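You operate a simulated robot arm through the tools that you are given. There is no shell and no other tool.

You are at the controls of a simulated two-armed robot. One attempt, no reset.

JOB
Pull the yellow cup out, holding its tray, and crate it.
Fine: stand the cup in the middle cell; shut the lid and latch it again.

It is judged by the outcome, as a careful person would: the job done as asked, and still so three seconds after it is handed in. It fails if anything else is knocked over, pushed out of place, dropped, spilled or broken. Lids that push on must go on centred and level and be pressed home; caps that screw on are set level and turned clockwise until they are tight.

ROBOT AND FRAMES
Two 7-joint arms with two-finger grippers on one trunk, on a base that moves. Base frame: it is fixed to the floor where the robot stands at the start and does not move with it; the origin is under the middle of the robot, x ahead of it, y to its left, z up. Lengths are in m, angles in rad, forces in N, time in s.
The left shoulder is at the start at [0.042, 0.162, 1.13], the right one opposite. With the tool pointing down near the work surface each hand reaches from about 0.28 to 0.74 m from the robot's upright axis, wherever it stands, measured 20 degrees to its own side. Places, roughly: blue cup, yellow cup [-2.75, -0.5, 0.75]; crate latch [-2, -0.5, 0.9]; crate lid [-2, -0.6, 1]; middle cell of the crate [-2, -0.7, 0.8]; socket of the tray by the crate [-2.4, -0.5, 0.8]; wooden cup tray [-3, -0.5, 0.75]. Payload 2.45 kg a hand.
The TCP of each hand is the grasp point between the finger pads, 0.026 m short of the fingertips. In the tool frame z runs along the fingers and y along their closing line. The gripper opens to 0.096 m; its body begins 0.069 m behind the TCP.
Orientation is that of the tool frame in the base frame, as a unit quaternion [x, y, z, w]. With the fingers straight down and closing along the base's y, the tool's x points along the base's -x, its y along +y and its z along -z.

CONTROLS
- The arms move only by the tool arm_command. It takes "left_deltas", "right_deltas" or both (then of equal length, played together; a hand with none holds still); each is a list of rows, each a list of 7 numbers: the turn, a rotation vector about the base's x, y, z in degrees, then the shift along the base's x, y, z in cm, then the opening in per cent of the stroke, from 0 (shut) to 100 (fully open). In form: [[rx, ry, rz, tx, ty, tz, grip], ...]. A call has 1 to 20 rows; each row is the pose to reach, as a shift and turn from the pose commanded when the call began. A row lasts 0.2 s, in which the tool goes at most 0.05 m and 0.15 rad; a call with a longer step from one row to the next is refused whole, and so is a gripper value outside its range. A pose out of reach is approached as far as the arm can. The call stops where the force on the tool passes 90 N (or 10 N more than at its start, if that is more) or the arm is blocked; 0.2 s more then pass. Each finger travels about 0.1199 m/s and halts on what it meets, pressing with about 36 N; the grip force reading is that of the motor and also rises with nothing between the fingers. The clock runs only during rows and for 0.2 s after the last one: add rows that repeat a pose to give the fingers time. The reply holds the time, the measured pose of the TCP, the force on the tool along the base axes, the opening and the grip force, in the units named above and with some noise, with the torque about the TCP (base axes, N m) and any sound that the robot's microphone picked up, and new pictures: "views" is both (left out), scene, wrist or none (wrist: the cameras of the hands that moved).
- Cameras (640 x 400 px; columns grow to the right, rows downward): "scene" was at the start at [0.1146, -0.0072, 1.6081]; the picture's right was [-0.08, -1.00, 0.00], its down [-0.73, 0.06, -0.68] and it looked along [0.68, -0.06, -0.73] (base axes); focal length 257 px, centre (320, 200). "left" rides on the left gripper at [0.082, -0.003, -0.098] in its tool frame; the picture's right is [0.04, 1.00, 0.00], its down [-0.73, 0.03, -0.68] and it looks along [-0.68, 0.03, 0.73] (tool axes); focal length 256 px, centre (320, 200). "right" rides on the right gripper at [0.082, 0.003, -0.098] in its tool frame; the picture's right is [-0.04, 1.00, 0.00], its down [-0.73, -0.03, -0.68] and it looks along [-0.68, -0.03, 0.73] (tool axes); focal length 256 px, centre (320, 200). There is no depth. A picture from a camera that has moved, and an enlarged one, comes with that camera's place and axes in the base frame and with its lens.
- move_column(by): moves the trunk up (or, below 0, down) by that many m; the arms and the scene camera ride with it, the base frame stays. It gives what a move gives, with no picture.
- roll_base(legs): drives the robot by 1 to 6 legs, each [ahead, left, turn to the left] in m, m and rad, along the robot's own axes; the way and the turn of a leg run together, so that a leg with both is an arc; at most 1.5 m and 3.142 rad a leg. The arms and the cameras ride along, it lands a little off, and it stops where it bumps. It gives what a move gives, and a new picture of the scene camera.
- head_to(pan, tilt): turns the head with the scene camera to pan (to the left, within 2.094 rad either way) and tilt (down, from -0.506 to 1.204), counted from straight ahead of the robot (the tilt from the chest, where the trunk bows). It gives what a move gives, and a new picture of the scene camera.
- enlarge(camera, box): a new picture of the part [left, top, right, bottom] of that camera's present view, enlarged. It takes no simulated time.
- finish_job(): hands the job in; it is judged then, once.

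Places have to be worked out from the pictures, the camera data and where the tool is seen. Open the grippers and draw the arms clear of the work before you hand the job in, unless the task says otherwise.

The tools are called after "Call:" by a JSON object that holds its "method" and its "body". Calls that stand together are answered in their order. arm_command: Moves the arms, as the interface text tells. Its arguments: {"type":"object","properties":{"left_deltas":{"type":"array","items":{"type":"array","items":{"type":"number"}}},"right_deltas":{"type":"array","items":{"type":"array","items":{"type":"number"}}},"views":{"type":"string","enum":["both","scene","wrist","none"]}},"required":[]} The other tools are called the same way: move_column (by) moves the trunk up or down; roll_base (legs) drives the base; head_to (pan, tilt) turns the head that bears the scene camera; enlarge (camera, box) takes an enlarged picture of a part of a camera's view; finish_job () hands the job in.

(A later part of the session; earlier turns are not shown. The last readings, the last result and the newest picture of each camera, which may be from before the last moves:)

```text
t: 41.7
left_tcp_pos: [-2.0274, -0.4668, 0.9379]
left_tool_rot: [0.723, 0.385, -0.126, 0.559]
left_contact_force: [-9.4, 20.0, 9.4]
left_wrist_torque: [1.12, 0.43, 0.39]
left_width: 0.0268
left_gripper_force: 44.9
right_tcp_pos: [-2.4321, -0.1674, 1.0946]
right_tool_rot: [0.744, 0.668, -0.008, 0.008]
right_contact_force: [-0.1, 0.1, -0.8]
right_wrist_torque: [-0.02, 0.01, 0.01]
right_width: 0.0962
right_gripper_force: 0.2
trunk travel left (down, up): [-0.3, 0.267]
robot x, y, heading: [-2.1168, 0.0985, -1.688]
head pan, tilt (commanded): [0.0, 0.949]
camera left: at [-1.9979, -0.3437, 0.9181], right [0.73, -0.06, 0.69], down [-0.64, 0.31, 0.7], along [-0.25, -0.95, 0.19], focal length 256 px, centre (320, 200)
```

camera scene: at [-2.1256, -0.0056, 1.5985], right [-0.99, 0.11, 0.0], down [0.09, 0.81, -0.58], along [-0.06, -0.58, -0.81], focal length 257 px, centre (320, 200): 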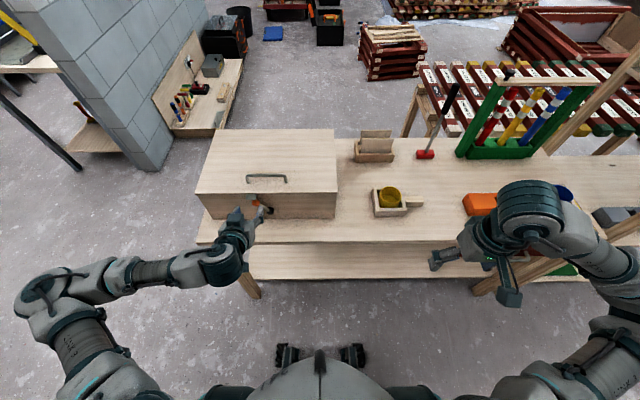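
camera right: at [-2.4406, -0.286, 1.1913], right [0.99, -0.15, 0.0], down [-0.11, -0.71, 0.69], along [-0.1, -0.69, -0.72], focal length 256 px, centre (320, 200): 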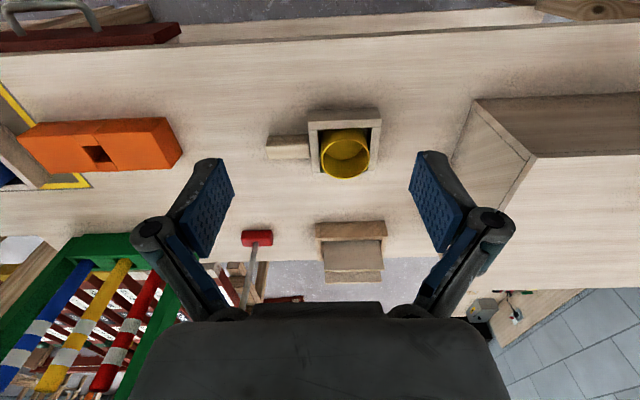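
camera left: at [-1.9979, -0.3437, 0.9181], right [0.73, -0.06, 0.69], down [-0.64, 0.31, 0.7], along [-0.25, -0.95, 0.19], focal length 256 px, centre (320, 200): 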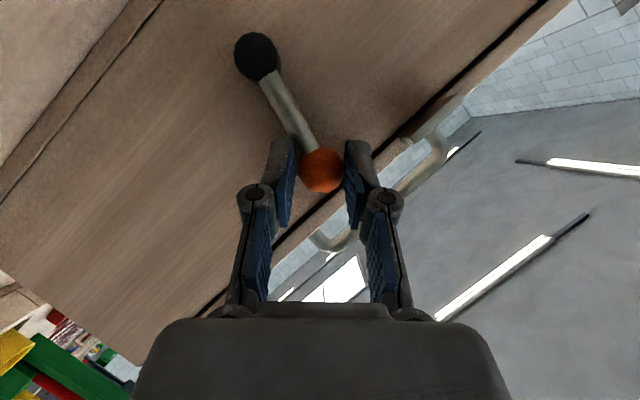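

The lever is now about 15 degrees past vertical and moving freely. I carry on another 45 degrees along the arc.

Call:
{"method": "arm_command", "body": {"left_deltas": [[-0.8, -7.5, 0, -0.9, 0.3, -0.3, 10], [-1.6, -14.9, 0, -1.7, 0.4, -0.7, 10], [-2.4, -22.4, 0, -2.5, 0.5, -1.2, 10], [-3.1, -29.8, 0, -3.2, 0.6, -1.8, 10], [-3.9, -37.3, 0, -3.8, 0.65, -2.5, 10], [-4.7, -44.7, 0, -4.3, 0.7, -3.3, 10], [-4.7, -44.7, 0, -4.3, 0.7, -3.3, 10]], "views": "wrist"}}

```text
t: 43.3
left_tcp_pos: [-2.0784, -0.4645, 0.8967]
left_tool_rot: [0.699, 0.134, 0.145, 0.688]
left_contact_force: [-1.0, -0.2, -0.4]
left_wrist_torque: [-0.01, -0.02, 0.05]
left_width: 0.0096
left_gripper_force: 0.0
right_tcp_pos: [-2.4403, -0.1729, 1.0895]
right_tool_rot: [0.745, 0.667, -0.002, 0.007]
right_contact_force: [0.0, -0.7, -0.4]
right_wrist_torque: [0.08, -0.04, -0.02]
right_width: 0.0959
right_gripper_force: 0.0
trunk travel left (down, up): [-0.3, 0.267]
robot x, y, heading: [-2.1144, 0.1019, -1.684]
head pan, tilt (commanded): [0.0, 0.949]
camera left: at [-2.0386, -0.342, 0.8947], right [0.02, 0.0, 1.0], down [-0.94, 0.34, 0.02], along [-0.34, -0.94, 0.0], focal length 256 px, centre (320, 200)
```

left: 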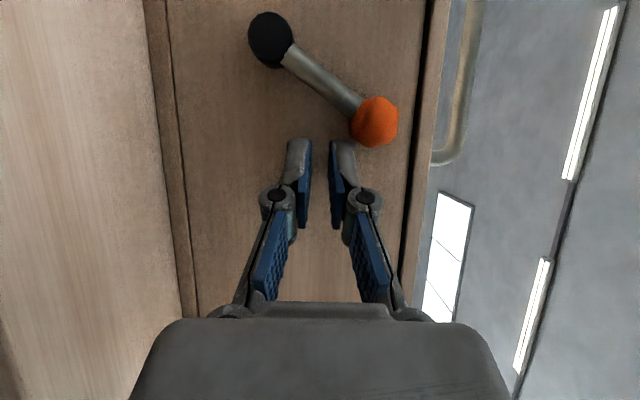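

The fingers slid off the knob, leaving the lever at about 126 degrees, roughly 74 degrees away from its latched stop and clear of the tab. I retreat the hand and swing it to point down over the lid handle with the fingers closing across the bar.

Call:
{"method": "arm_command", "body": {"left_deltas": [[0, 0, 0, -1.5, 3.7, 0, 10], [7.4, 1.2, -1.8, -3, 7.4, 1, 30], [14.8, 2.3, -3.7, -2, 7.5, 4, 50], [22.2, 3.5, -5.5, -1, 7, 7, 60], [29.6, 4.6, -7.3, 0, 6, 10, 60], [37.0, 5.8, -9.1, 1, 5, 12.5, 60], [44.5, 7.0, -11, 2, 4, 15, 60], [51.9, 8.1, -12.8, 3, 3, 17, 60], [59.3, 9.3, -14.6, 4, 1.5, 18.5, 60], [66.7, 10.4, -16.4, 5, 0, 19.5, 60], [74.1, 11.6, -18.3, 5.6, -1.5, 20, 60], [81.5, 12.7, -20.1, 6, -2.5, 20.3, 60], [88.9, 13.9, -21.9, 6.2, -3.5, 20.3, 60], [88.9, 13.9, -21.9, 6.2, -3.5, 20.3, 60]], "views": "both"}}

```text
t: 46.3
left_tcp_pos: [-1.9958, -0.5589, 1.1165]
left_tool_rot: [0.999, -0.046, 0.0, 0.004]
left_contact_force: [0.9, 0.2, -0.9]
left_wrist_torque: [0.0, 0.01, -0.01]
left_width: 0.0577
left_gripper_force: 0.0
left hand out of reach, approached as far as the arm can: row 7, 8, 9, 10, 11, 12, 13, 14
right_tcp_pos: [-2.4283, -0.1705, 1.0937]
right_tool_rot: [0.744, 0.668, -0.007, 0.006]
right_contact_force: [0.7, -0.5, 0.0]
right_wrist_torque: [-0.01, 0.07, 0.0]
right_width: 0.096
right_gripper_force: 0.0
trunk travel left (down, up): [-0.3, 0.267]
robot x, y, heading: [-2.1088, 0.0996, -1.681]
head pan, tilt (commanded): [0.0, 0.949]
camera scene: at [-2.1249, -0.0085, 1.5982], right [-0.99, 0.11, 0.0], down [0.09, 0.81, -0.58], along [-0.06, -0.57, -0.82], focal length 257 px, centre (320, 200)
camera left: at [-1.9136, -0.5621, 1.2149], right [-0.05, -1.0, 0.01], down [-0.73, 0.04, 0.68], along [-0.68, 0.03, -0.73], focal length 256 px, centre (320, 200)
```

scene: 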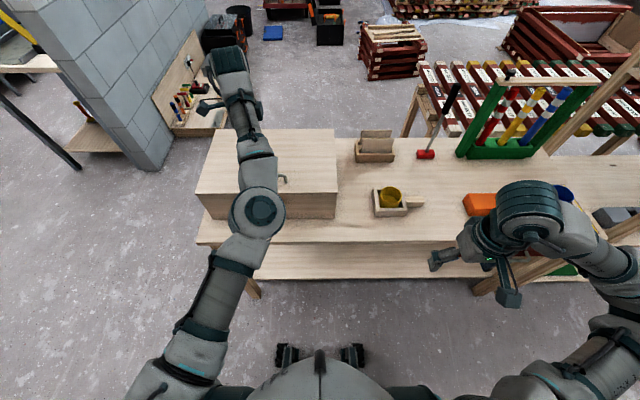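
left: 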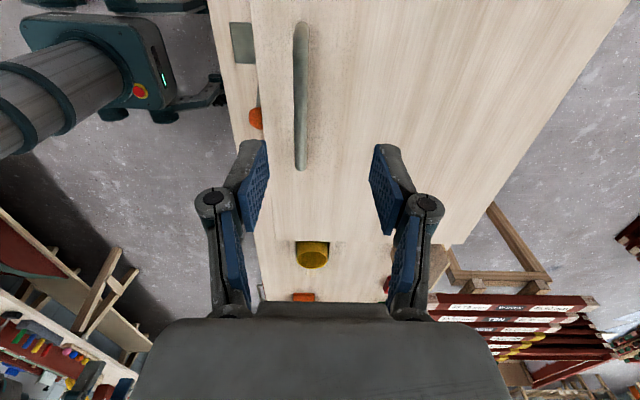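

The hand points down beside the handle; the bar runs x -1.946 to -2.078 at y about -0.54. I centre over it and descend to just above it.

Call:
{"method": "arm_command", "body": {"left_deltas": [[0, 0, 0, -0.8, 0.8, -2, 60], [0, 0, 0, -1.6, 1.6, -5, 60], [0, 0, 0, -1.6, 1.6, -8, 60], [0, 0, 0, -1.6, 1.6, -8, 60]], "views": "wrist"}}

Call:
{"method": "enlarge", "body": {"camera": "scene", "box": [180, 110, 380, 240]}}

```text
t: 47.3
left_tcp_pos: [-2.012, -0.5679, 1.0419]
left_tool_rot: [0.999, -0.043, 0.0, 0.005]
left_contact_force: [0.7, 0.0, -0.6]
left_wrist_torque: [-0.01, -0.02, 0.02]
left_width: 0.0577
left_gripper_force: 0.0
left hand out of reach, approached as far as the arm can: row 1, 2, 3, 4
right_tcp_pos: [-2.4287, -0.1706, 1.0963]
right_tool_rot: [0.744, 0.668, -0.008, 0.005]
right_contact_force: [-0.1, 0.1, -0.6]
right_wrist_torque: [-0.01, 0.0, -0.04]
right_width: 0.0961
right_gripper_force: 0.1
trunk travel left (down, up): [-0.3, 0.267]
robot x, y, heading: [-2.107, 0.1023, -1.683]
head pan, tilt (commanded): [0.0, 0.949]
camera left: at [-1.9278, -0.5696, 1.1394], right [-0.05, -1.0, 0.01], down [-0.73, 0.04, 0.68], along [-0.68, 0.03, -0.73], focal length 256 px, centre (320, 200)
```

left: 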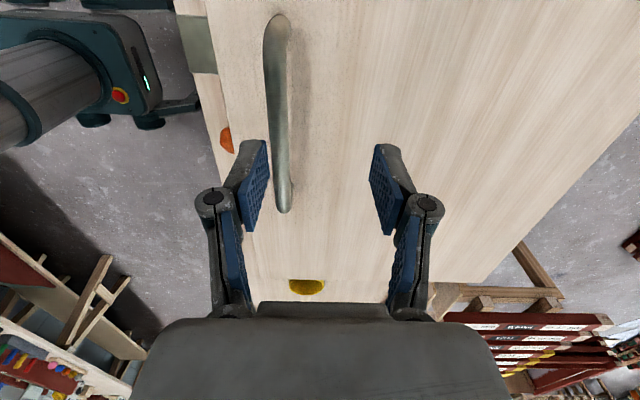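

```text
3.08 times, centred on (280, 175) of scene
camera zoom: at [-2.1232, -0.0094, 1.5982], right [-0.99, 0.11, 0.0], down [0.09, 0.81, -0.58], along [-0.06, -0.57, -0.82], focal length 792 px, centre (443, 277)
```

zoom: 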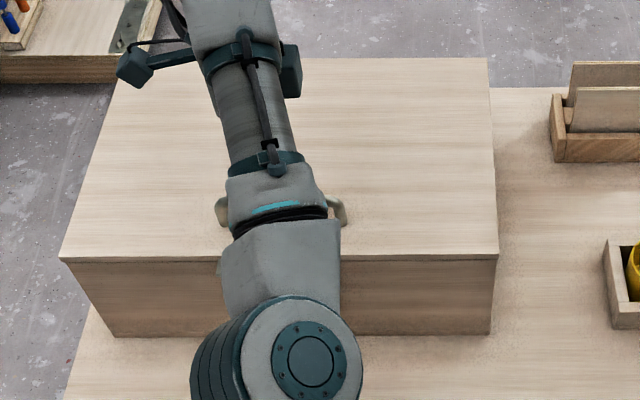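

In this wrist pose the arm cannot bring the hand any closer than y -0.567, and the bar is at about -0.543. I back the base off 0.06 m so the handle falls within reach.

Call:
{"method": "roll_base", "body": {"legs": [[-0.06, 0.0, 0.0]]}}

Call:
{"method": "enlarge", "body": {"camera": "left", "box": [0, 0, 640, 400]}}

```text
t: 48.3
left_tcp_pos: [-2.0067, -0.5077, 1.0427]
left_tool_rot: [0.999, -0.045, 0.0, 0.005]
left_contact_force: [0.3, 0.1, -0.1]
left_wrist_torque: [0.01, 0.01, 0.03]
left_width: 0.0577
left_gripper_force: 0.1
right_tcp_pos: [-2.4238, -0.1101, 1.0941]
right_tool_rot: [0.744, 0.668, -0.007, 0.006]
right_contact_force: [0.5, 0.5, 0.1]
right_wrist_torque: [-0.01, 0.04, 0.0]
right_width: 0.096
right_gripper_force: 0.1
trunk travel left (down, up): [-0.3, 0.267]
robot x, y, heading: [-2.1035, 0.1607, -1.681]
head pan, tilt (commanded): [0.0, 0.949]
camera scene: at [-2.1198, 0.0491, 1.5979], right [-0.99, 0.11, 0.0], down [0.09, 0.81, -0.58], along [-0.06, -0.57, -0.82], focal length 257 px, centre (320, 200)
```

scene: 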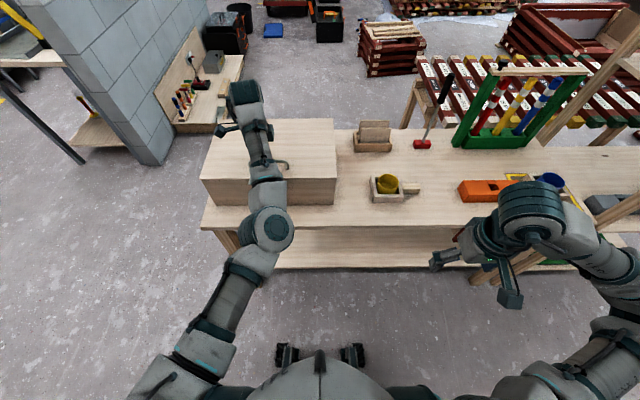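

```text
1.00 times, centred on (320, 200) of left (not enlarged: the box is as wide or as high as the picture)
camera zoom: at [-1.9247, -0.5104, 1.1395], right [-0.05, -1.0, 0.01], down [-0.73, 0.04, 0.68], along [-0.68, 0.03, -0.74], focal length 256 px, centre (320, 200)
```

zoom: 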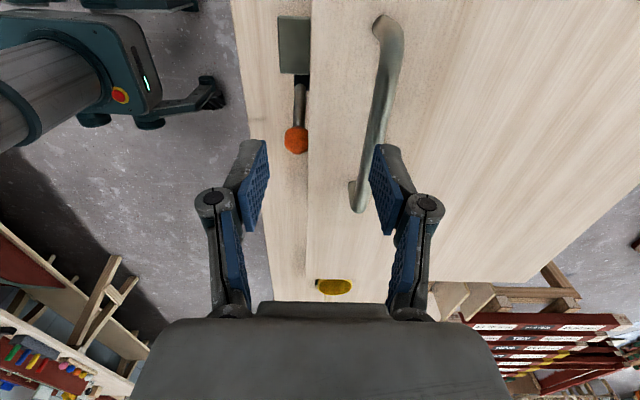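

The bar is at y about -0.541 at x -2.01, height 0.986. I move over it and lower the fingers to straddle it, tips kept just above the lid.

Call:
{"method": "arm_command", "body": {"left_deltas": [[0, 0, 0, -0.3, -2, 0, 60], [0, 0, 0, -0.5, -3.3, 0, 60], [0, 0, 0, -0.5, -3.3, -2.5, 60], [0, 0, 0, -0.5, -3.3, -4.4, 60], [0, 0, 0, -0.5, -3.3, -4.4, 60]], "views": "wrist"}}

```text
t: 49.5
left_tcp_pos: [-2.0147, -0.5354, 1.0033]
left_tool_rot: [0.999, -0.045, 0.001, 0.008]
left_contact_force: [0.0, 0.6, -0.3]
left_wrist_torque: [-0.02, 0.01, 0.01]
left_width: 0.0577
left_gripper_force: 0.0
right_tcp_pos: [-2.4266, -0.1037, 1.0955]
right_tool_rot: [0.745, 0.667, -0.009, 0.008]
right_contact_force: [-0.4, 0.1, -0.2]
right_wrist_torque: [-0.01, -0.01, -0.01]
right_width: 0.0957
right_gripper_force: 0.1
trunk travel left (down, up): [-0.3, 0.267]
robot x, y, heading: [-2.1059, 0.1619, -1.685]
head pan, tilt (commanded): [0.0, 0.949]
camera left: at [-1.932, -0.5376, 1.1014], right [-0.05, -1.0, 0.01], down [-0.74, 0.05, 0.68], along [-0.68, 0.02, -0.74], focal length 256 px, centre (320, 200)
```

left: 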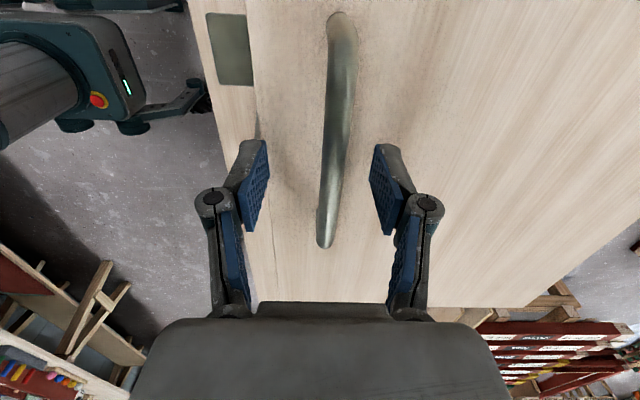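

The bar lies between the fingers, about 6 mm off centre. I nudge over, lower 5 mm and close on it.

Call:
{"method": "arm_command", "body": {"left_deltas": [[0, 0, 0, 0.2, -0.5, -0.5, 60], [0, 0, 0, 0.2, -0.5, -0.5, 30], [0, 0, 0, 0.2, -0.5, -0.5, 5], [0, 0, 0, 0.2, -0.5, -0.5, 5], [0, 0, 0, 0.2, -0.5, -0.5, 5]], "views": "wrist"}}

```text
t: 50.7
left_tcp_pos: [-2.009, -0.5429, 0.9975]
left_tool_rot: [0.999, -0.044, 0.002, 0.008]
left_contact_force: [4.9, -5.4, 0.8]
left_wrist_torque: [-0.2, -1.0, -0.56]
left_width: 0.0105
left_gripper_force: 38.1
right_tcp_pos: [-2.424, -0.1051, 1.0958]
right_tool_rot: [0.744, 0.668, -0.009, 0.008]
right_contact_force: [0.3, 0.0, 0.3]
right_wrist_torque: [0.01, 0.0, 0.03]
right_width: 0.0961
right_gripper_force: 0.2
trunk travel left (down, up): [-0.3, 0.267]
robot x, y, heading: [-2.1059, 0.1608, -1.68]
head pan, tilt (commanded): [0.0, 0.949]
camera left: at [-1.9268, -0.5442, 1.0952], right [-0.05, -1.0, 0.01], down [-0.73, 0.05, 0.68], along [-0.68, 0.02, -0.74], focal length 256 px, centre (320, 200)
```

left: 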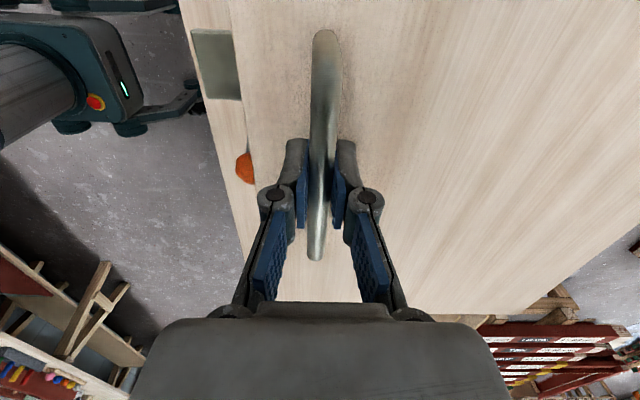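

The handle is held firmly. I lift along the lid's hinge arc by about 10 degrees, keeping the tool pointing down so the round bar turns in the grip, to see whether the lid is free.

Call:
{"method": "arm_command", "body": {"left_deltas": [[0, 0, 0, 0, -0.2, 1.2, 5], [0, 0, 0, 0, -0.5, 2.3, 5], [0, 0, 0, 0, -0.8, 3.5, 5], [0, 0, 0, 0, -1.1, 4.6, 5], [0, 0, 0, 0, -1.1, 4.6, 5]], "views": "both"}}

```text
t: 51.9
left_tcp_pos: [-2.0112, -0.5521, 1.0417]
left_tool_rot: [0.999, -0.044, 0.001, 0.005]
left_contact_force: [3.5, -20.1, -11.2]
left_wrist_torque: [0.0, 0.0, -0.63]
left_width: 0.0106
left_gripper_force: 38.3
left hand out of reach, approached as far as the arm can: row 4, 5
right_tcp_pos: [-2.4225, -0.1089, 1.0952]
right_tool_rot: [0.744, 0.668, -0.008, 0.006]
right_contact_force: [0.0, -0.1, 0.1]
right_wrist_torque: [0.0, -0.01, -0.02]
right_width: 0.096
right_gripper_force: 0.1
trunk travel left (down, up): [-0.3, 0.267]
robot x, y, heading: [-2.1078, 0.1605, -1.685]
head pan, tilt (commanded): [0.0, 0.949]
camera scene: at [-2.1188, 0.0434, 1.5976], right [-0.99, 0.11, 0.0], down [0.09, 0.81, -0.57], along [-0.06, -0.57, -0.82], focal length 257 px, centre (320, 200)
camera left: at [-1.9279, -0.5553, 1.1388], right [-0.05, -1.0, 0.01], down [-0.73, 0.04, 0.68], along [-0.68, 0.02, -0.73], focal length 256 px, centre (320, 200)
```

scene: 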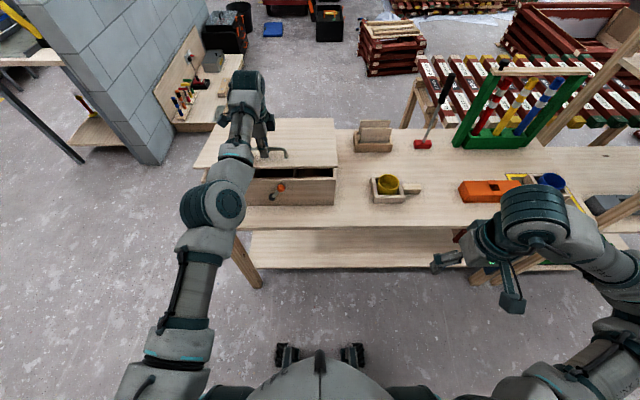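
left: 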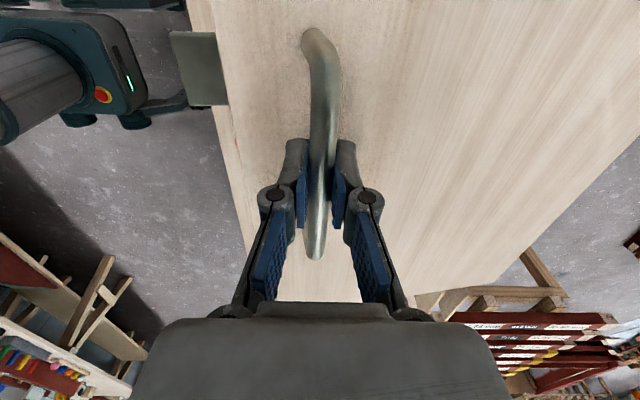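

The lid lifts freely (about 9.5 degrees open), so the latch is released. The left arm is near its reach limit this way, so I'll bring the right hand, closed and pointing forward, to slip under the lid's front edge and push it up.

Call:
{"method": "arm_command", "body": {"right_deltas": [[0, 0, 0, 1.5, -3.5, -0.5, 60], [-8, 0.8, 0, 3.5, -6.5, -1, 20], [-16, 1.7, 0, 6, -9.5, -2, 0], [-24, 2.5, 0, 8.5, -12, -3, 0], [-32, 3.4, 0, 11, -14.5, -4, 0], [-40, 4.2, 0, 13.5, -17, -5, 0], [-48, 5.1, 0, 16, -19, -6, 0], [-56, 5.9, 0, 18.5, -21, -6.5, 0], [-64, 6.8, 0, 21, -23, -6.5, 0], [-72, 7.6, 0, 23, -24, -6.5, 0], [-80, 8.4, 0, 24.5, -25, -6.5, 0], [-80, 8.4, 0, 24.5, -25, -6.5, 0]], "views": "both"}}

```text
t: 54.5
left_tcp_pos: [-2.0108, -0.5538, 1.0419]
left_tool_rot: [0.999, -0.046, -0.002, 0.005]
left_contact_force: [0.8, -19.8, -10.2]
left_wrist_torque: [0.09, 1.03, -0.7]
left_width: 0.0108
left_gripper_force: 38.1
right_tcp_pos: [-2.1782, -0.3593, 1.0298]
right_tool_rot: [0.563, 0.505, -0.485, 0.439]
right_contact_force: [0.3, 0.4, 0.0]
right_wrist_torque: [-0.01, 0.0, -0.01]
right_width: 0.0004
right_gripper_force: 28.0
trunk travel left (down, up): [-0.3, 0.267]
robot x, y, heading: [-2.1091, 0.1598, -1.677]
head pan, tilt (commanded): [0.0, 0.949]
camera scene: at [-2.1179, 0.0425, 1.5975], right [-0.99, 0.11, 0.0], down [0.09, 0.81, -0.57], along [-0.06, -0.57, -0.82], focal length 257 px, centre (320, 200)
camera right: at [-2.1624, -0.2499, 0.9641], right [0.99, -0.11, 0.04], down [0.03, 0.57, 0.82], along [-0.12, -0.82, 0.57], focal length 256 px, centre (320, 200)
```

scene: 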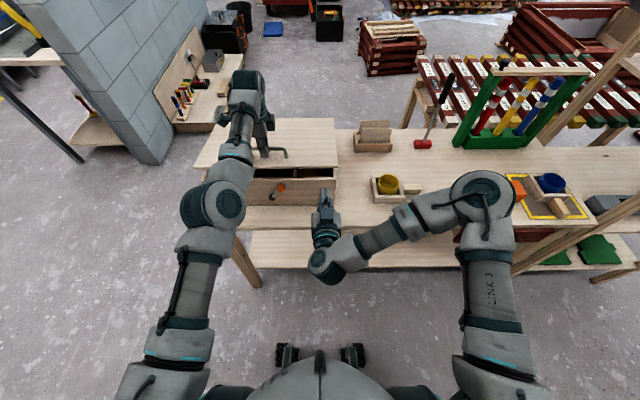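
right: 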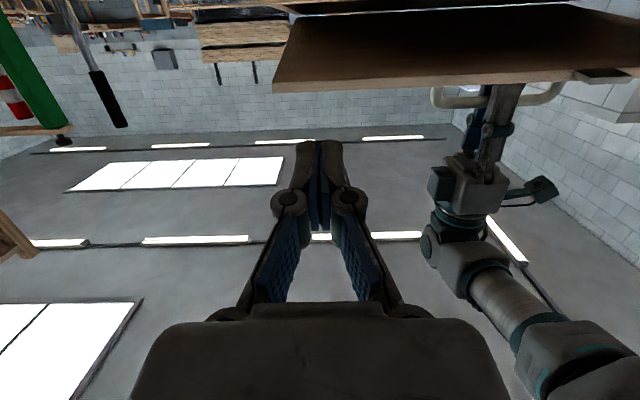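

The right hand is in place in front of the crate, lid's front right corner at about z 1.01. I enlarge the scene at the gap before inserting.

Call:
{"method": "enlarge", "body": {"camera": "scene", "box": [180, 90, 380, 290]}}

Call:
{"method": "enlarge", "body": {"camera": "right", "box": [240, 0, 640, 200]}}

```text
2.00 times, centred on (280, 190) of scene
camera zoom: at [-2.1179, 0.0425, 1.5975], right [-0.99, 0.11, 0.0], down [0.09, 0.81, -0.57], along [-0.06, -0.57, -0.82], focal length 514 px, centre (400, 220)
```

zoom: 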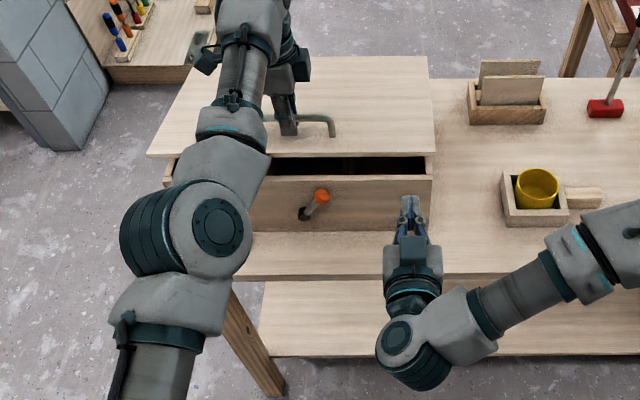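

```text
1.60 times, centred on (440, 100) of right
camera zoom: at [-2.1624, -0.2499, 0.9641], right [0.99, -0.11, 0.04], down [0.03, 0.57, 0.82], along [-0.12, -0.82, 0.57], focal length 410 px, centre (128, 360)
```

zoom: 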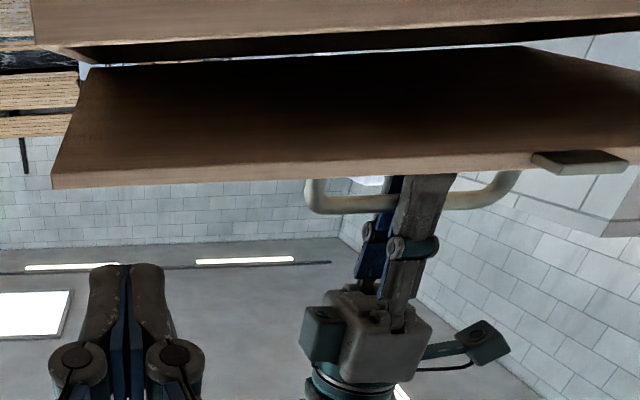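

The gap between crate rim (z 0.952) and lid edge (z 1.005) is about 5 cm. I insert the closed right fingers at mid-height about 5 cm under the lid edge.

Call:
{"method": "arm_command", "body": {"right_deltas": [[0, 0, 0, 0, -2.5, -2.5, 0], [0, 0, 0, 0, -5.5, -4.5, 0], [0, 0, 0, 0, -9, -4.6, 0], [0, 0, 0, 0, -12, -4.6, 0], [0, 0, 0, 0, -14.5, -4.6, 0], [0, 0, 0, 0, -14.5, -4.6, 0]], "views": "both"}}

```text
t: 55.9
left_tcp_pos: [-2.0108, -0.5527, 1.0424]
left_tool_rot: [0.999, -0.045, 0.0, 0.006]
left_contact_force: [-2.6, -19.0, -10.9]
left_wrist_torque: [-0.01, 0.15, -0.65]
left_width: 0.0108
left_gripper_force: 37.9
right_tcp_pos: [-2.1768, -0.5013, 0.9813]
right_tool_rot: [0.563, 0.506, -0.485, 0.439]
right_contact_force: [0.6, -0.3, 0.2]
right_wrist_torque: [-0.01, 0.0, 0.0]
right_width: 0.0
right_gripper_force: 28.5
trunk travel left (down, up): [-0.3, 0.267]
robot x, y, heading: [-2.1027, 0.161, -1.678]
head pan, tilt (commanded): [0.0, 0.949]
camera scene: at [-2.1183, 0.0425, 1.5976], right [-0.99, 0.11, 0.0], down [0.09, 0.81, -0.57], along [-0.06, -0.57, -0.82], focal length 257 px, centre (320, 200)
camera right: at [-2.1615, -0.3921, 0.9164], right [0.99, -0.11, 0.04], down [0.03, 0.57, 0.82], along [-0.12, -0.82, 0.56], focal length 256 px, centre (320, 200)
```

scene: 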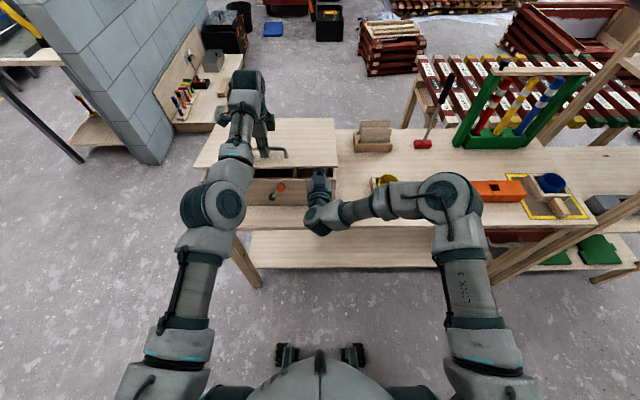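
right: 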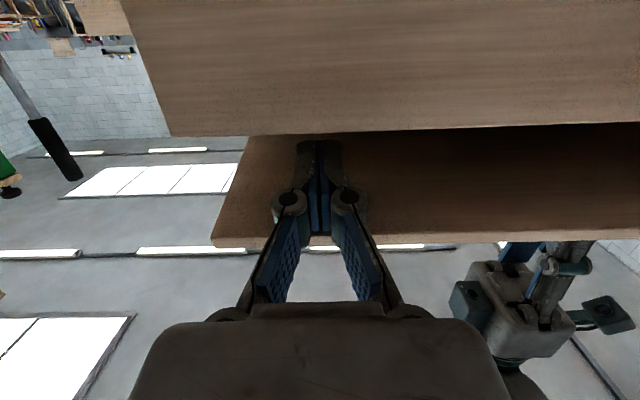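

The fingers are under the lid without touching anything. I raise them about 1.2 cm to take up the lid's weight.

Call:
{"method": "arm_command", "body": {"right_deltas": [[0, 0, 0, 0, 0, 0.6, 0], [0, 0, 0, 0, 0, 1.2, 0], [0, 0, 0, 0, 0, 1.2, 0]], "views": "none"}}

```text
t: 56.7
left_tcp_pos: [-2.0113, -0.5534, 1.044]
left_tool_rot: [0.999, -0.044, 0.001, 0.008]
left_contact_force: [-4.3, -16.4, 13.6]
left_wrist_torque: [0.0, 0.05, -0.71]
left_width: 0.0108
left_gripper_force: 37.8
right_tcp_pos: [-2.1773, -0.5015, 0.9906]
right_tool_rot: [0.564, 0.508, -0.483, 0.436]
right_contact_force: [4.6, -5.2, -24.1]
right_wrist_torque: [0.73, -0.02, 0.09]
right_width: 0.0061
right_gripper_force: 28.8
trunk travel left (down, up): [-0.3, 0.267]
robot x, y, heading: [-2.1027, 0.159, -1.682]
head pan, tilt (commanded): [0.0, 0.949]
```

The right hand now carries the lid (24 N, left hand no longer loaded downward). I open the left gripper, lift it clear and draw it back and to the left, pitching it forward on the way.

Call:
{"method": "arm_command", "body": {"left_deltas": [[0, 0, 0, 0, 0, 0, 40], [0, 0, 0, 0, 0, 0, 60], [0, 0, 0, 0, 0, 3, 60], [0, 0, 0, 0, 0, 6, 60], [-7.5, 0.8, 0, 0, 0.5, 9, 60], [-15, 1.6, 0, 0, 1, 11, 60], [-22, 2.4, 0, 0.5, 2, 12.5, 60], [-30, 3.1, 0, 1.5, 4, 14, 60], [-37, 3.9, 0, 3, 6.5, 15, 60], [-45, 4.7, 0, 5, 9.5, 15, 60], [-52, 5.5, 0, 7, 12.5, 15, 60], [-60, 6.3, 0, 9.5, 15.5, 15, 60], [-60, 6.3, 0, 12, 18, 15, 60], [-60, 6.3, 0, 12, 18, 15, 60]], "views": "scene"}}

```text
t: 59.7
left_tcp_pos: [-1.873, -0.4045, 1.1842]
left_tool_rot: [0.859, -0.039, -0.028, 0.51]
left_contact_force: [0.2, -0.5, -0.6]
left_wrist_torque: [-0.02, 0.0, 0.0]
left_width: 0.0574
left_gripper_force: 0.1
left hand out of reach, approached as far as the arm can: row 3, 4, 8, 9, 10, 11, 12, 13, 14
right_tcp_pos: [-2.1773, -0.4988, 0.9967]
right_tool_rot: [0.562, 0.505, -0.486, 0.439]
right_contact_force: [1.8, -0.1, -2.1]
right_wrist_torque: [0.03, 0.06, 0.02]
right_width: 0.0
right_gripper_force: 28.6
trunk travel left (down, up): [-0.3, 0.267]
robot x, y, heading: [-2.1054, 0.1567, -1.682]
head pan, tilt (commanded): [0.0, 0.949]
camera scene: at [-2.1181, 0.0512, 1.5983], right [-0.99, 0.11, 0.0], down [0.09, 0.81, -0.58], along [-0.06, -0.57, -0.82], focal length 257 px, centre (320, 200)
```

scene: 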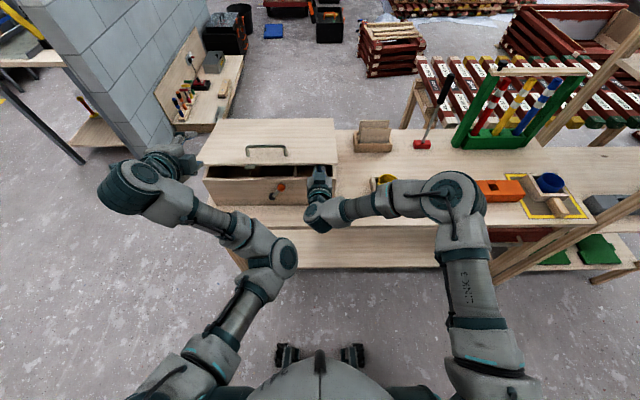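

The lid rests lightly on the right fingers. I raise it along the hinge arc to about 40 degrees.

Call:
{"method": "arm_command", "body": {"right_deltas": [[0, 0, 0, -0.1, -0.8, 2.5, 0], [0, 0, 0, -0.2, -2.05, 5, 0], [0, 0, 0, -0.3, -3.2, 7, 0], [0, 0, 0, -0.5, -4.5, 8.85, 0], [0, 0, 0, -0.65, -6, 10.6, 0], [0, 0, 0, -0.8, -7.6, 12.1, 0], [0, 0, 0, -0.8, -7.6, 12.1, 0]], "views": "both"}}

```text
t: 61.3
left_tcp_pos: [-1.8734, -0.4046, 1.1846]
left_tool_rot: [0.86, -0.038, -0.029, 0.509]
left_contact_force: [0.2, 0.4, 0.6]
left_wrist_torque: [-0.01, 0.01, -0.03]
left_width: 0.0575
left_gripper_force: 0.0
right_tcp_pos: [-2.185, -0.5744, 1.118]
right_tool_rot: [0.563, 0.504, -0.486, 0.439]
right_contact_force: [-0.2, 1.3, -0.4]
right_wrist_torque: [0.02, 0.01, 0.0]
right_width: 0.0003
right_gripper_force: 29.0
trunk travel left (down, up): [-0.3, 0.267]
robot x, y, heading: [-2.1043, 0.1637, -1.683]
head pan, tilt (commanded): [0.0, 0.949]
camera scene: at [-2.118, 0.0515, 1.5983], right [-0.99, 0.11, 0.0], down [0.09, 0.81, -0.58], along [-0.06, -0.57, -0.82], focal length 257 px, centre (320, 200)
camera right: at [-2.1702, -0.4667, 1.0518], right [0.99, -0.11, 0.04], down [0.03, 0.57, 0.82], along [-0.12, -0.81, 0.57], focal length 256 px, centre (320, 200)
```

scene: 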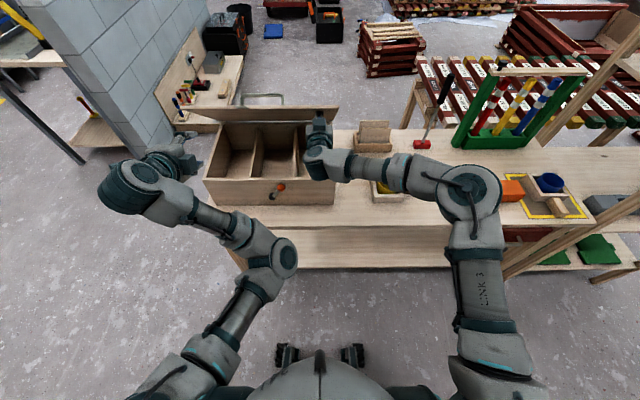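
right: 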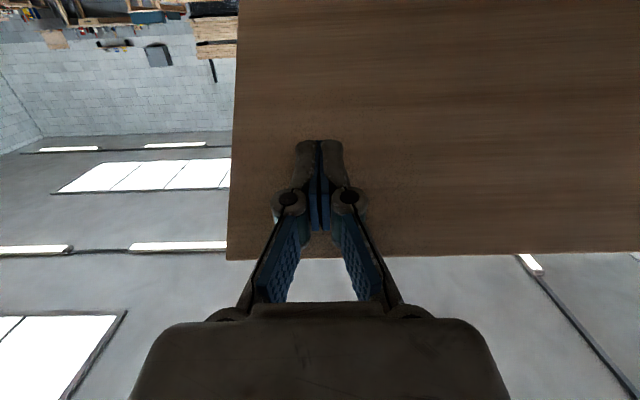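

The lid is around 45 degrees and I can see three long cells inside. I continue pushing along the arc toward 75 degrees.

Call:
{"method": "arm_command", "body": {"right_deltas": [[0, 0, 0, -0.4, -3.5, 2.6, 0], [0, 0, 0, -0.8, -7.2, 4.5, 0], [0, 0, 0, -1.2, -11.2, 5.7, 0], [0, 0, 0, -1.4, -13.2, 6, 0], [0, 0, 0, -1.4, -13.2, 6, 0]], "views": "both"}}

```text
t: 62.5
left_tcp_pos: [-1.8744, -0.4053, 1.1843]
left_tool_rot: [0.859, -0.038, -0.028, 0.509]
left_contact_force: [0.4, 0.9, 0.4]
left_wrist_torque: [0.03, -0.02, -0.02]
left_width: 0.0574
left_gripper_force: 0.1
right_tcp_pos: [-2.1979, -0.6889, 1.1754]
right_tool_rot: [0.563, 0.504, -0.486, 0.438]
right_contact_force: [-0.4, -0.5, 0.7]
right_wrist_torque: [0.02, -0.04, 0.01]
right_width: 0.0
right_gripper_force: 29.1
right hand out of reach, approached as far as the arm can: row 4, 5
trunk travel left (down, up): [-0.3, 0.267]
robot x, y, heading: [-2.1104, 0.1603, -1.683]
head pan, tilt (commanded): [0.0, 0.949]
camera scene: at [-2.1181, 0.0511, 1.5983], right [-0.99, 0.11, 0.0], down [0.09, 0.81, -0.58], along [-0.06, -0.57, -0.82], focal length 257 px, centre (320, 200)
camera right: at [-2.1836, -0.5805, 1.1088], right [0.99, -0.11, 0.04], down [0.03, 0.57, 0.82], along [-0.12, -0.82, 0.57], focal length 256 px, centre (320, 200)
```

scene: 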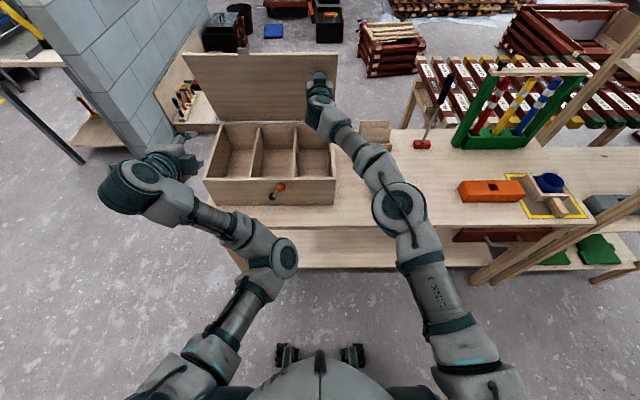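
right: 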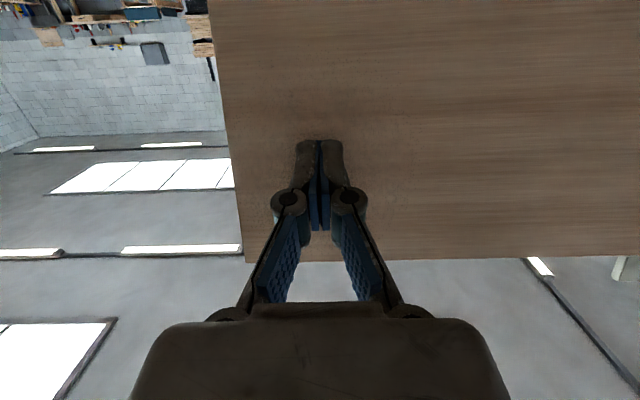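

The lid is near 75 degrees and the arm is at its reach. I creep the base forward 0.08 m to push it toward vertical.

Call:
{"method": "roll_base", "body": {"legs": [[0.08, 0.0, 0.0]]}}

Call:
{"method": "enlarge", "body": {"camera": "scene", "box": [160, 20, 400, 220]}}

```text
t: 63.6
left_tcp_pos: [-1.8825, -0.4853, 1.1862]
left_tool_rot: [0.859, -0.038, -0.028, 0.51]
left_contact_force: [0.5, -0.3, -0.1]
left_wrist_torque: [-0.02, 0.01, -0.01]
left_width: 0.0574
left_gripper_force: 0.0
right_tcp_pos: [-2.2093, -0.7693, 1.1761]
right_tool_rot: [0.563, 0.504, -0.486, 0.439]
right_contact_force: [-0.8, 0.1, 0.1]
right_wrist_torque: [-0.04, -0.02, 0.0]
right_width: 0.0
right_gripper_force: 28.9
trunk travel left (down, up): [-0.3, 0.267]
robot x, y, heading: [-2.1168, 0.0787, -1.681]
head pan, tilt (commanded): [0.0, 0.949]
camera scene: at [-2.1283, -0.0278, 1.5985], right [-0.99, 0.11, 0.0], down [0.09, 0.81, -0.58], along [-0.06, -0.58, -0.82], focal length 257 px, centre (320, 200)
```

scene: 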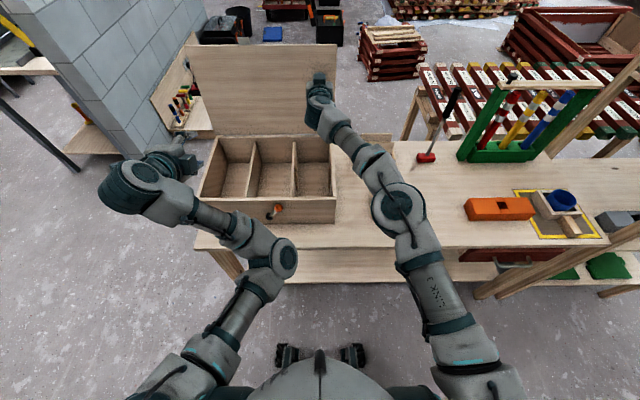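

```text
2.00 times, centred on (280, 120) of scene
camera zoom: at [-2.1283, -0.0278, 1.5985], right [-0.99, 0.11, 0.0], down [0.09, 0.81, -0.58], along [-0.06, -0.58, -0.82], focal length 514 px, centre (400, 360)
```

zoom: 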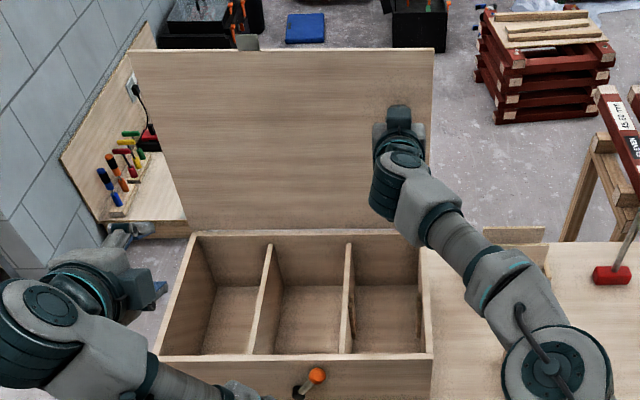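

The lid is about vertical with no load on the hand. I push 0.03 m further to get it past vertical or find its stop.

Call:
{"method": "roll_base", "body": {"legs": [[0.03, 0.0, 0.0]]}}

Call:
{"method": "enlarge", "body": {"camera": "right", "box": [0, 0, 640, 400]}}

```text
t: 64.4
left_tcp_pos: [-1.8871, -0.5109, 1.1882]
left_tool_rot: [0.858, -0.037, -0.029, 0.511]
left_contact_force: [-0.3, 0.5, -0.5]
left_wrist_torque: [-0.01, 0.02, 0.03]
left_width: 0.0575
left_gripper_force: 0.0
right_tcp_pos: [-2.2104, -0.7981, 1.1778]
right_tool_rot: [0.563, 0.504, -0.487, 0.439]
right_contact_force: [0.9, 0.5, 0.8]
right_wrist_torque: [0.01, -0.03, 0.0]
right_width: 0.0
right_gripper_force: 28.1
trunk travel left (down, up): [-0.3, 0.267]
robot x, y, heading: [-2.1179, 0.0512, -1.681]
head pan, tilt (commanded): [0.0, 0.949]
camera scene: at [-2.1317, -0.0584, 1.5983], right [-0.99, 0.11, 0.0], down [0.09, 0.81, -0.58], along [-0.06, -0.57, -0.82], focal length 257 px, centre (320, 200)
```

scene: 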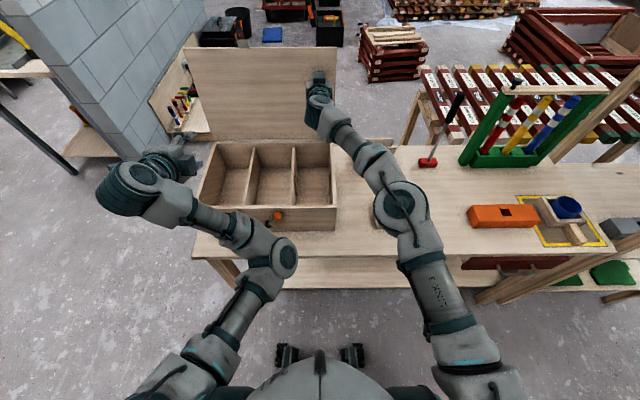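

```text
1.00 times, centred on (320, 200) of right (not enlarged: the box is as wide or as high as the picture)
camera zoom: at [-2.1959, -0.6888, 1.1115], right [0.99, -0.11, 0.04], down [0.03, 0.57, 0.82], along [-0.12, -0.81, 0.57], focal length 256 px, centre (320, 200)
```

zoom: 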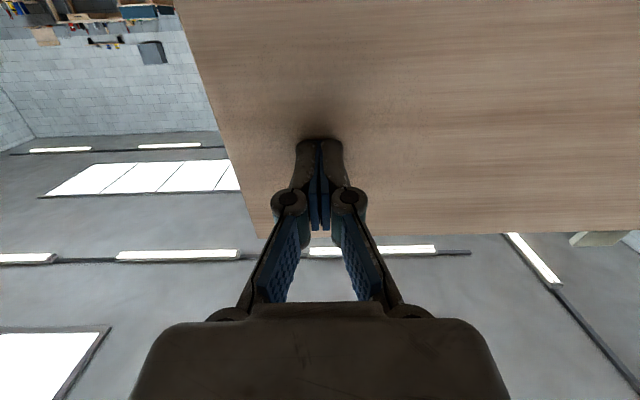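

The lid keeps following the fingertips. I pull the right hand back 3 cm to see whether the lid stays open by itself.

Call:
{"method": "arm_command", "body": {"right_deltas": [[0, 0, 0, 0.1, 1, 0, 0], [0, 0, 0, 0.2, 2, 0, 0], [0, 0, 0, 0.3, 3, 0, 0], [0, 0, 0, 0.3, 3, 0, 0]], "views": "both"}}

```text
t: 65.4
left_tcp_pos: [-1.8861, -0.5082, 1.1894]
left_tool_rot: [0.858, -0.038, -0.03, 0.512]
left_contact_force: [0.0, -0.1, -0.1]
left_wrist_torque: [0.0, 0.0, -0.01]
left_width: 0.0574
left_gripper_force: 0.1
right_tcp_pos: [-2.2071, -0.765, 1.1823]
right_tool_rot: [0.561, 0.503, -0.488, 0.44]
right_contact_force: [0.5, 0.5, 0.2]
right_wrist_torque: [-0.01, 0.02, 0.01]
right_width: 0.0001
right_gripper_force: 28.4
trunk travel left (down, up): [-0.3, 0.267]
robot x, y, heading: [-2.1183, 0.0513, -1.682]
head pan, tilt (commanded): [0.0, 0.949]
camera scene: at [-2.1308, -0.0597, 1.5982], right [-0.99, 0.11, 0.0], down [0.09, 0.81, -0.58], along [-0.06, -0.57, -0.82], focal length 257 px, centre (320, 200)
camera right: at [-2.1921, -0.6563, 1.114], right [0.99, -0.11, 0.04], down [0.03, 0.57, 0.82], along [-0.12, -0.81, 0.57], focal length 256 px, centre (320, 200)
```

scene: 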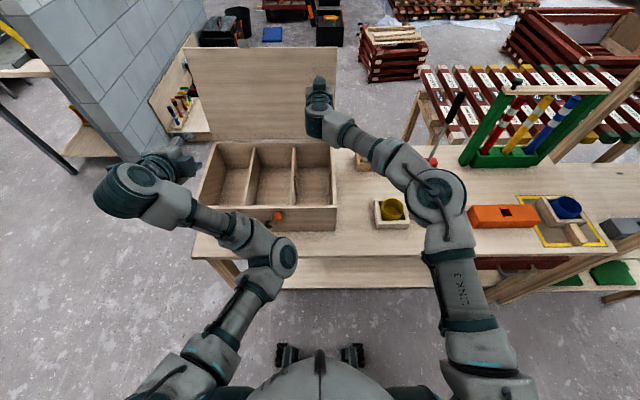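
right: 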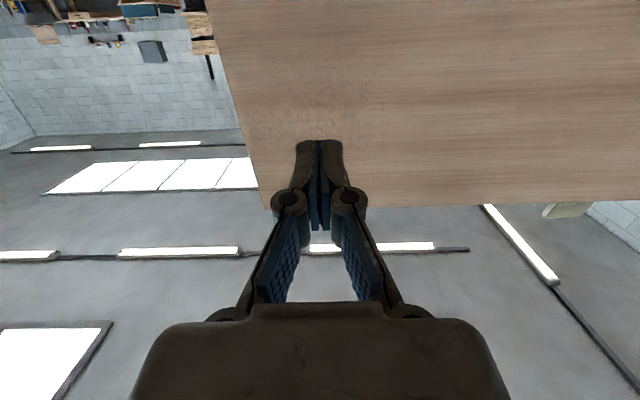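

The lid stays open on its own, slightly past vertical. I draw the right hand well back out of the crate area before moving the base over to the tray.

Call:
{"method": "arm_command", "body": {"right_deltas": [[0, 0, 0, 0.3, 4, 0, 0], [0, 0, 0, 0.3, 8, 0, 0], [0, 0, 0, 0, 12, 0, 0], [0, 0, 0, -1, 16, 0.5, 10], [0, 0, 0, -2, 20, 1, 20], [0, 0, 0, -3, 24, 1.5, 40], [0, 0, 0, -4, 28, 2, 60], [0, 0, 0, -5, 31, 2, 60], [0, 0, 0, -5, 31, 2, 60]], "views": "scene"}}

```text
t: 67.4
left_tcp_pos: [-1.8866, -0.5088, 1.189]
left_tool_rot: [0.857, -0.038, -0.028, 0.512]
left_contact_force: [0.1, 0.4, -0.3]
left_wrist_torque: [0.02, -0.02, 0.0]
left_width: 0.0576
left_gripper_force: 0.0
right_tcp_pos: [-2.2572, -0.4531, 1.1993]
right_tool_rot: [0.561, 0.503, -0.488, 0.441]
right_contact_force: [0.2, -0.5, 0.0]
right_wrist_torque: [-0.02, 0.01, 0.03]
right_width: 0.0575
right_gripper_force: 0.1
trunk travel left (down, up): [-0.3, 0.267]
robot x, y, heading: [-2.1172, 0.0494, -1.685]
head pan, tilt (commanded): [0.0, 0.949]
camera scene: at [-2.1323, -0.0584, 1.5983], right [-0.99, 0.11, 0.0], down [0.09, 0.81, -0.58], along [-0.06, -0.57, -0.82], focal length 257 px, centre (320, 200)
```

scene: 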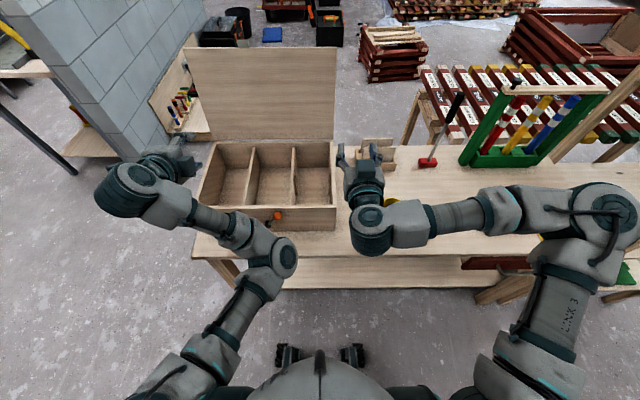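

The lid holds. I now bring both hands back to their plain tool-down orientation, well above the table, ready for the tray work.

Call:
{"method": "arm_command", "body": {"left_deltas": [[4.06, 3.28, 6.12, -0.2, 0.3, 0, 60], [8.1, 6.55, 12.2, -0.5, 0.6, 0, 60], [12.2, 9.8, 18.4, -0.7, 1, 0, 60], [16.2, 13.1, 24.5, -1, 1.2, 0, 70], [20.3, 16.4, 30.6, -1.2, 1.5, 0, 70], [24.4, 19.7, 36.7, -1.5, 1.8, 0, 80], [28.4, 22.9, 42.9, -1.8, 2, 0, 90], [32.5, 26.2, 49.0, -2, 2.2, 0, 90], [36.6, 29.5, 55.1, -2.2, 2.4, 0, 90], [40.6, 32.8, 61.2, -2.5, 2.6, 0, 90], [44.7, 36.0, 67.4, -2.8, 2.8, 0, 90], [48.7, 39.3, 73.5, -3, 3, 0, 90], [52.8, 42.6, 79.6, -3, 3, 0, 90], [52.8, 42.6, 79.6, -3, 3, 0, 90]], "right_deltas": [[6.6, -0.7, 0, -1.3, 0, 0, 60], [13.2, -1.4, 0, -2.6, -0.5, 0, 60], [19.8, -2.1, 0, -4, -1, 0, 60], [26.4, -2.8, 0, -5.3, -1.5, -0.5, 60], [33, -3.5, 0, -6.6, -2, -0.5, 60], [39.6, -4.2, 0, -8, -2.5, -1, 60], [46.2, -4.9, 0, -9.3, -3, -1, 60], [52.8, -5.6, 0, -10.6, -3.5, -1.5, 60], [59.4, -6.3, 0, -12, -4, -1.5, 60], [66, -7, 0, -13.3, -4.5, -2, 60], [72.6, -7.7, 0, -14.6, -5, -2, 60], [79.5, -8.4, 0, -15, -5.5, -2.5, 60], [79.5, -8.4, 0, -15, -6, -3, 60], [79.5, -8.4, 0, -15, -6, -3, 60]], "views": "scene"}}

```text
t: 70.4
left_tcp_pos: [-1.8465, -0.5124, 1.2194]
left_tool_rot: [0.756, 0.655, 0.0, 0.017]
left_contact_force: [-0.4, 0.3, -0.2]
left_wrist_torque: [0.01, -0.01, 0.0]
left_width: 0.0864
left_gripper_force: 0.1
left hand out of reach, approached as far as the arm can: row 1, 2, 3, 4, 5, 6, 7, 8, 9, 10, 11, 12, 13, 14
right_tcp_pos: [-2.4093, -0.5144, 1.1717]
right_tool_rot: [0.744, 0.668, -0.015, 0.013]
right_contact_force: [-0.3, -0.9, -0.1]
right_wrist_torque: [0.03, 0.0, 0.0]
right_width: 0.0576
right_gripper_force: 0.1
trunk travel left (down, up): [-0.3, 0.267]
robot x, y, heading: [-2.121, 0.0505, -1.68]
head pan, tilt (commanded): [0.0, 0.949]
camera scene: at [-2.1335, -0.0581, 1.5983], right [-0.99, 0.11, 0.0], down [0.09, 0.81, -0.58], along [-0.06, -0.57, -0.82], focal length 257 px, centre (320, 200)
```

scene: 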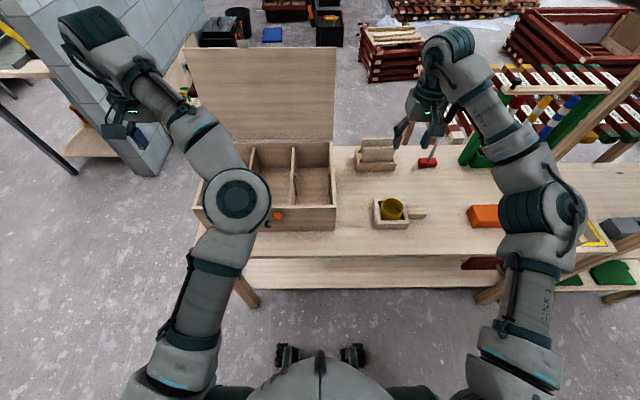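

The left arm is now in an awkward elbow-in posture, though the hand is tool-down. I draw the left hand in toward the body, which should force the elbow back outward.

Call:
{"method": "arm_command", "body": {"left_deltas": [[0, 0, 0, -2.5, 2.5, 0, 90], [0, 0, 0, -5.5, 5.5, 0, 90], [0, 0, 0, -8.5, 8.5, -1, 90], [0, 0, 0, -11.5, 11.5, -2, 90], [0, 0, 0, -14.5, 14.5, -3, 90], [0, 0, 0, -17.5, 17.5, -4, 90], [0, 0, 0, -20.5, 20.5, -5, 90], [0, 0, 0, -23, 23, -5, 90], [0, 0, 0, -23, 23, -5, 90]], "views": "scene"}}

```text
t: 72.4
left_tcp_pos: [-1.8378, -0.4916, 1.2418]
left_tool_rot: [0.755, 0.655, -0.001, 0.019]
left_contact_force: [-0.2, -0.5, 0.3]
left_wrist_torque: [-0.01, -0.01, 0.0]
left_width: 0.0864
left_gripper_force: 0.1
left hand out of reach, approached as far as the arm can: row 1, 2, 3, 4, 5, 6, 7, 8, 9
right_tcp_pos: [-2.4074, -0.5133, 1.1716]
right_tool_rot: [0.744, 0.668, -0.014, 0.013]
right_contact_force: [-0.9, 0.0, -0.5]
right_wrist_torque: [-0.02, -0.03, -0.02]
right_width: 0.0575
right_gripper_force: 0.1
trunk travel left (down, up): [-0.3, 0.267]
robot x, y, heading: [-2.1206, 0.0454, -1.682]
head pan, tilt (commanded): [0.0, 0.949]
camera scene: at [-2.1325, -0.0589, 1.5983], right [-0.99, 0.11, 0.0], down [0.09, 0.81, -0.58], along [-0.06, -0.57, -0.82], focal length 257 px, centre (320, 200)
```

scene: 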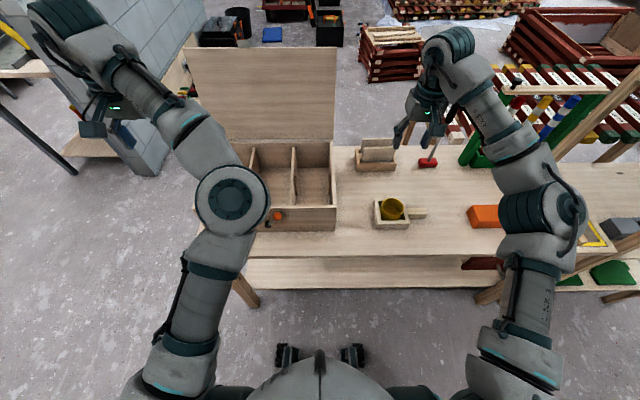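

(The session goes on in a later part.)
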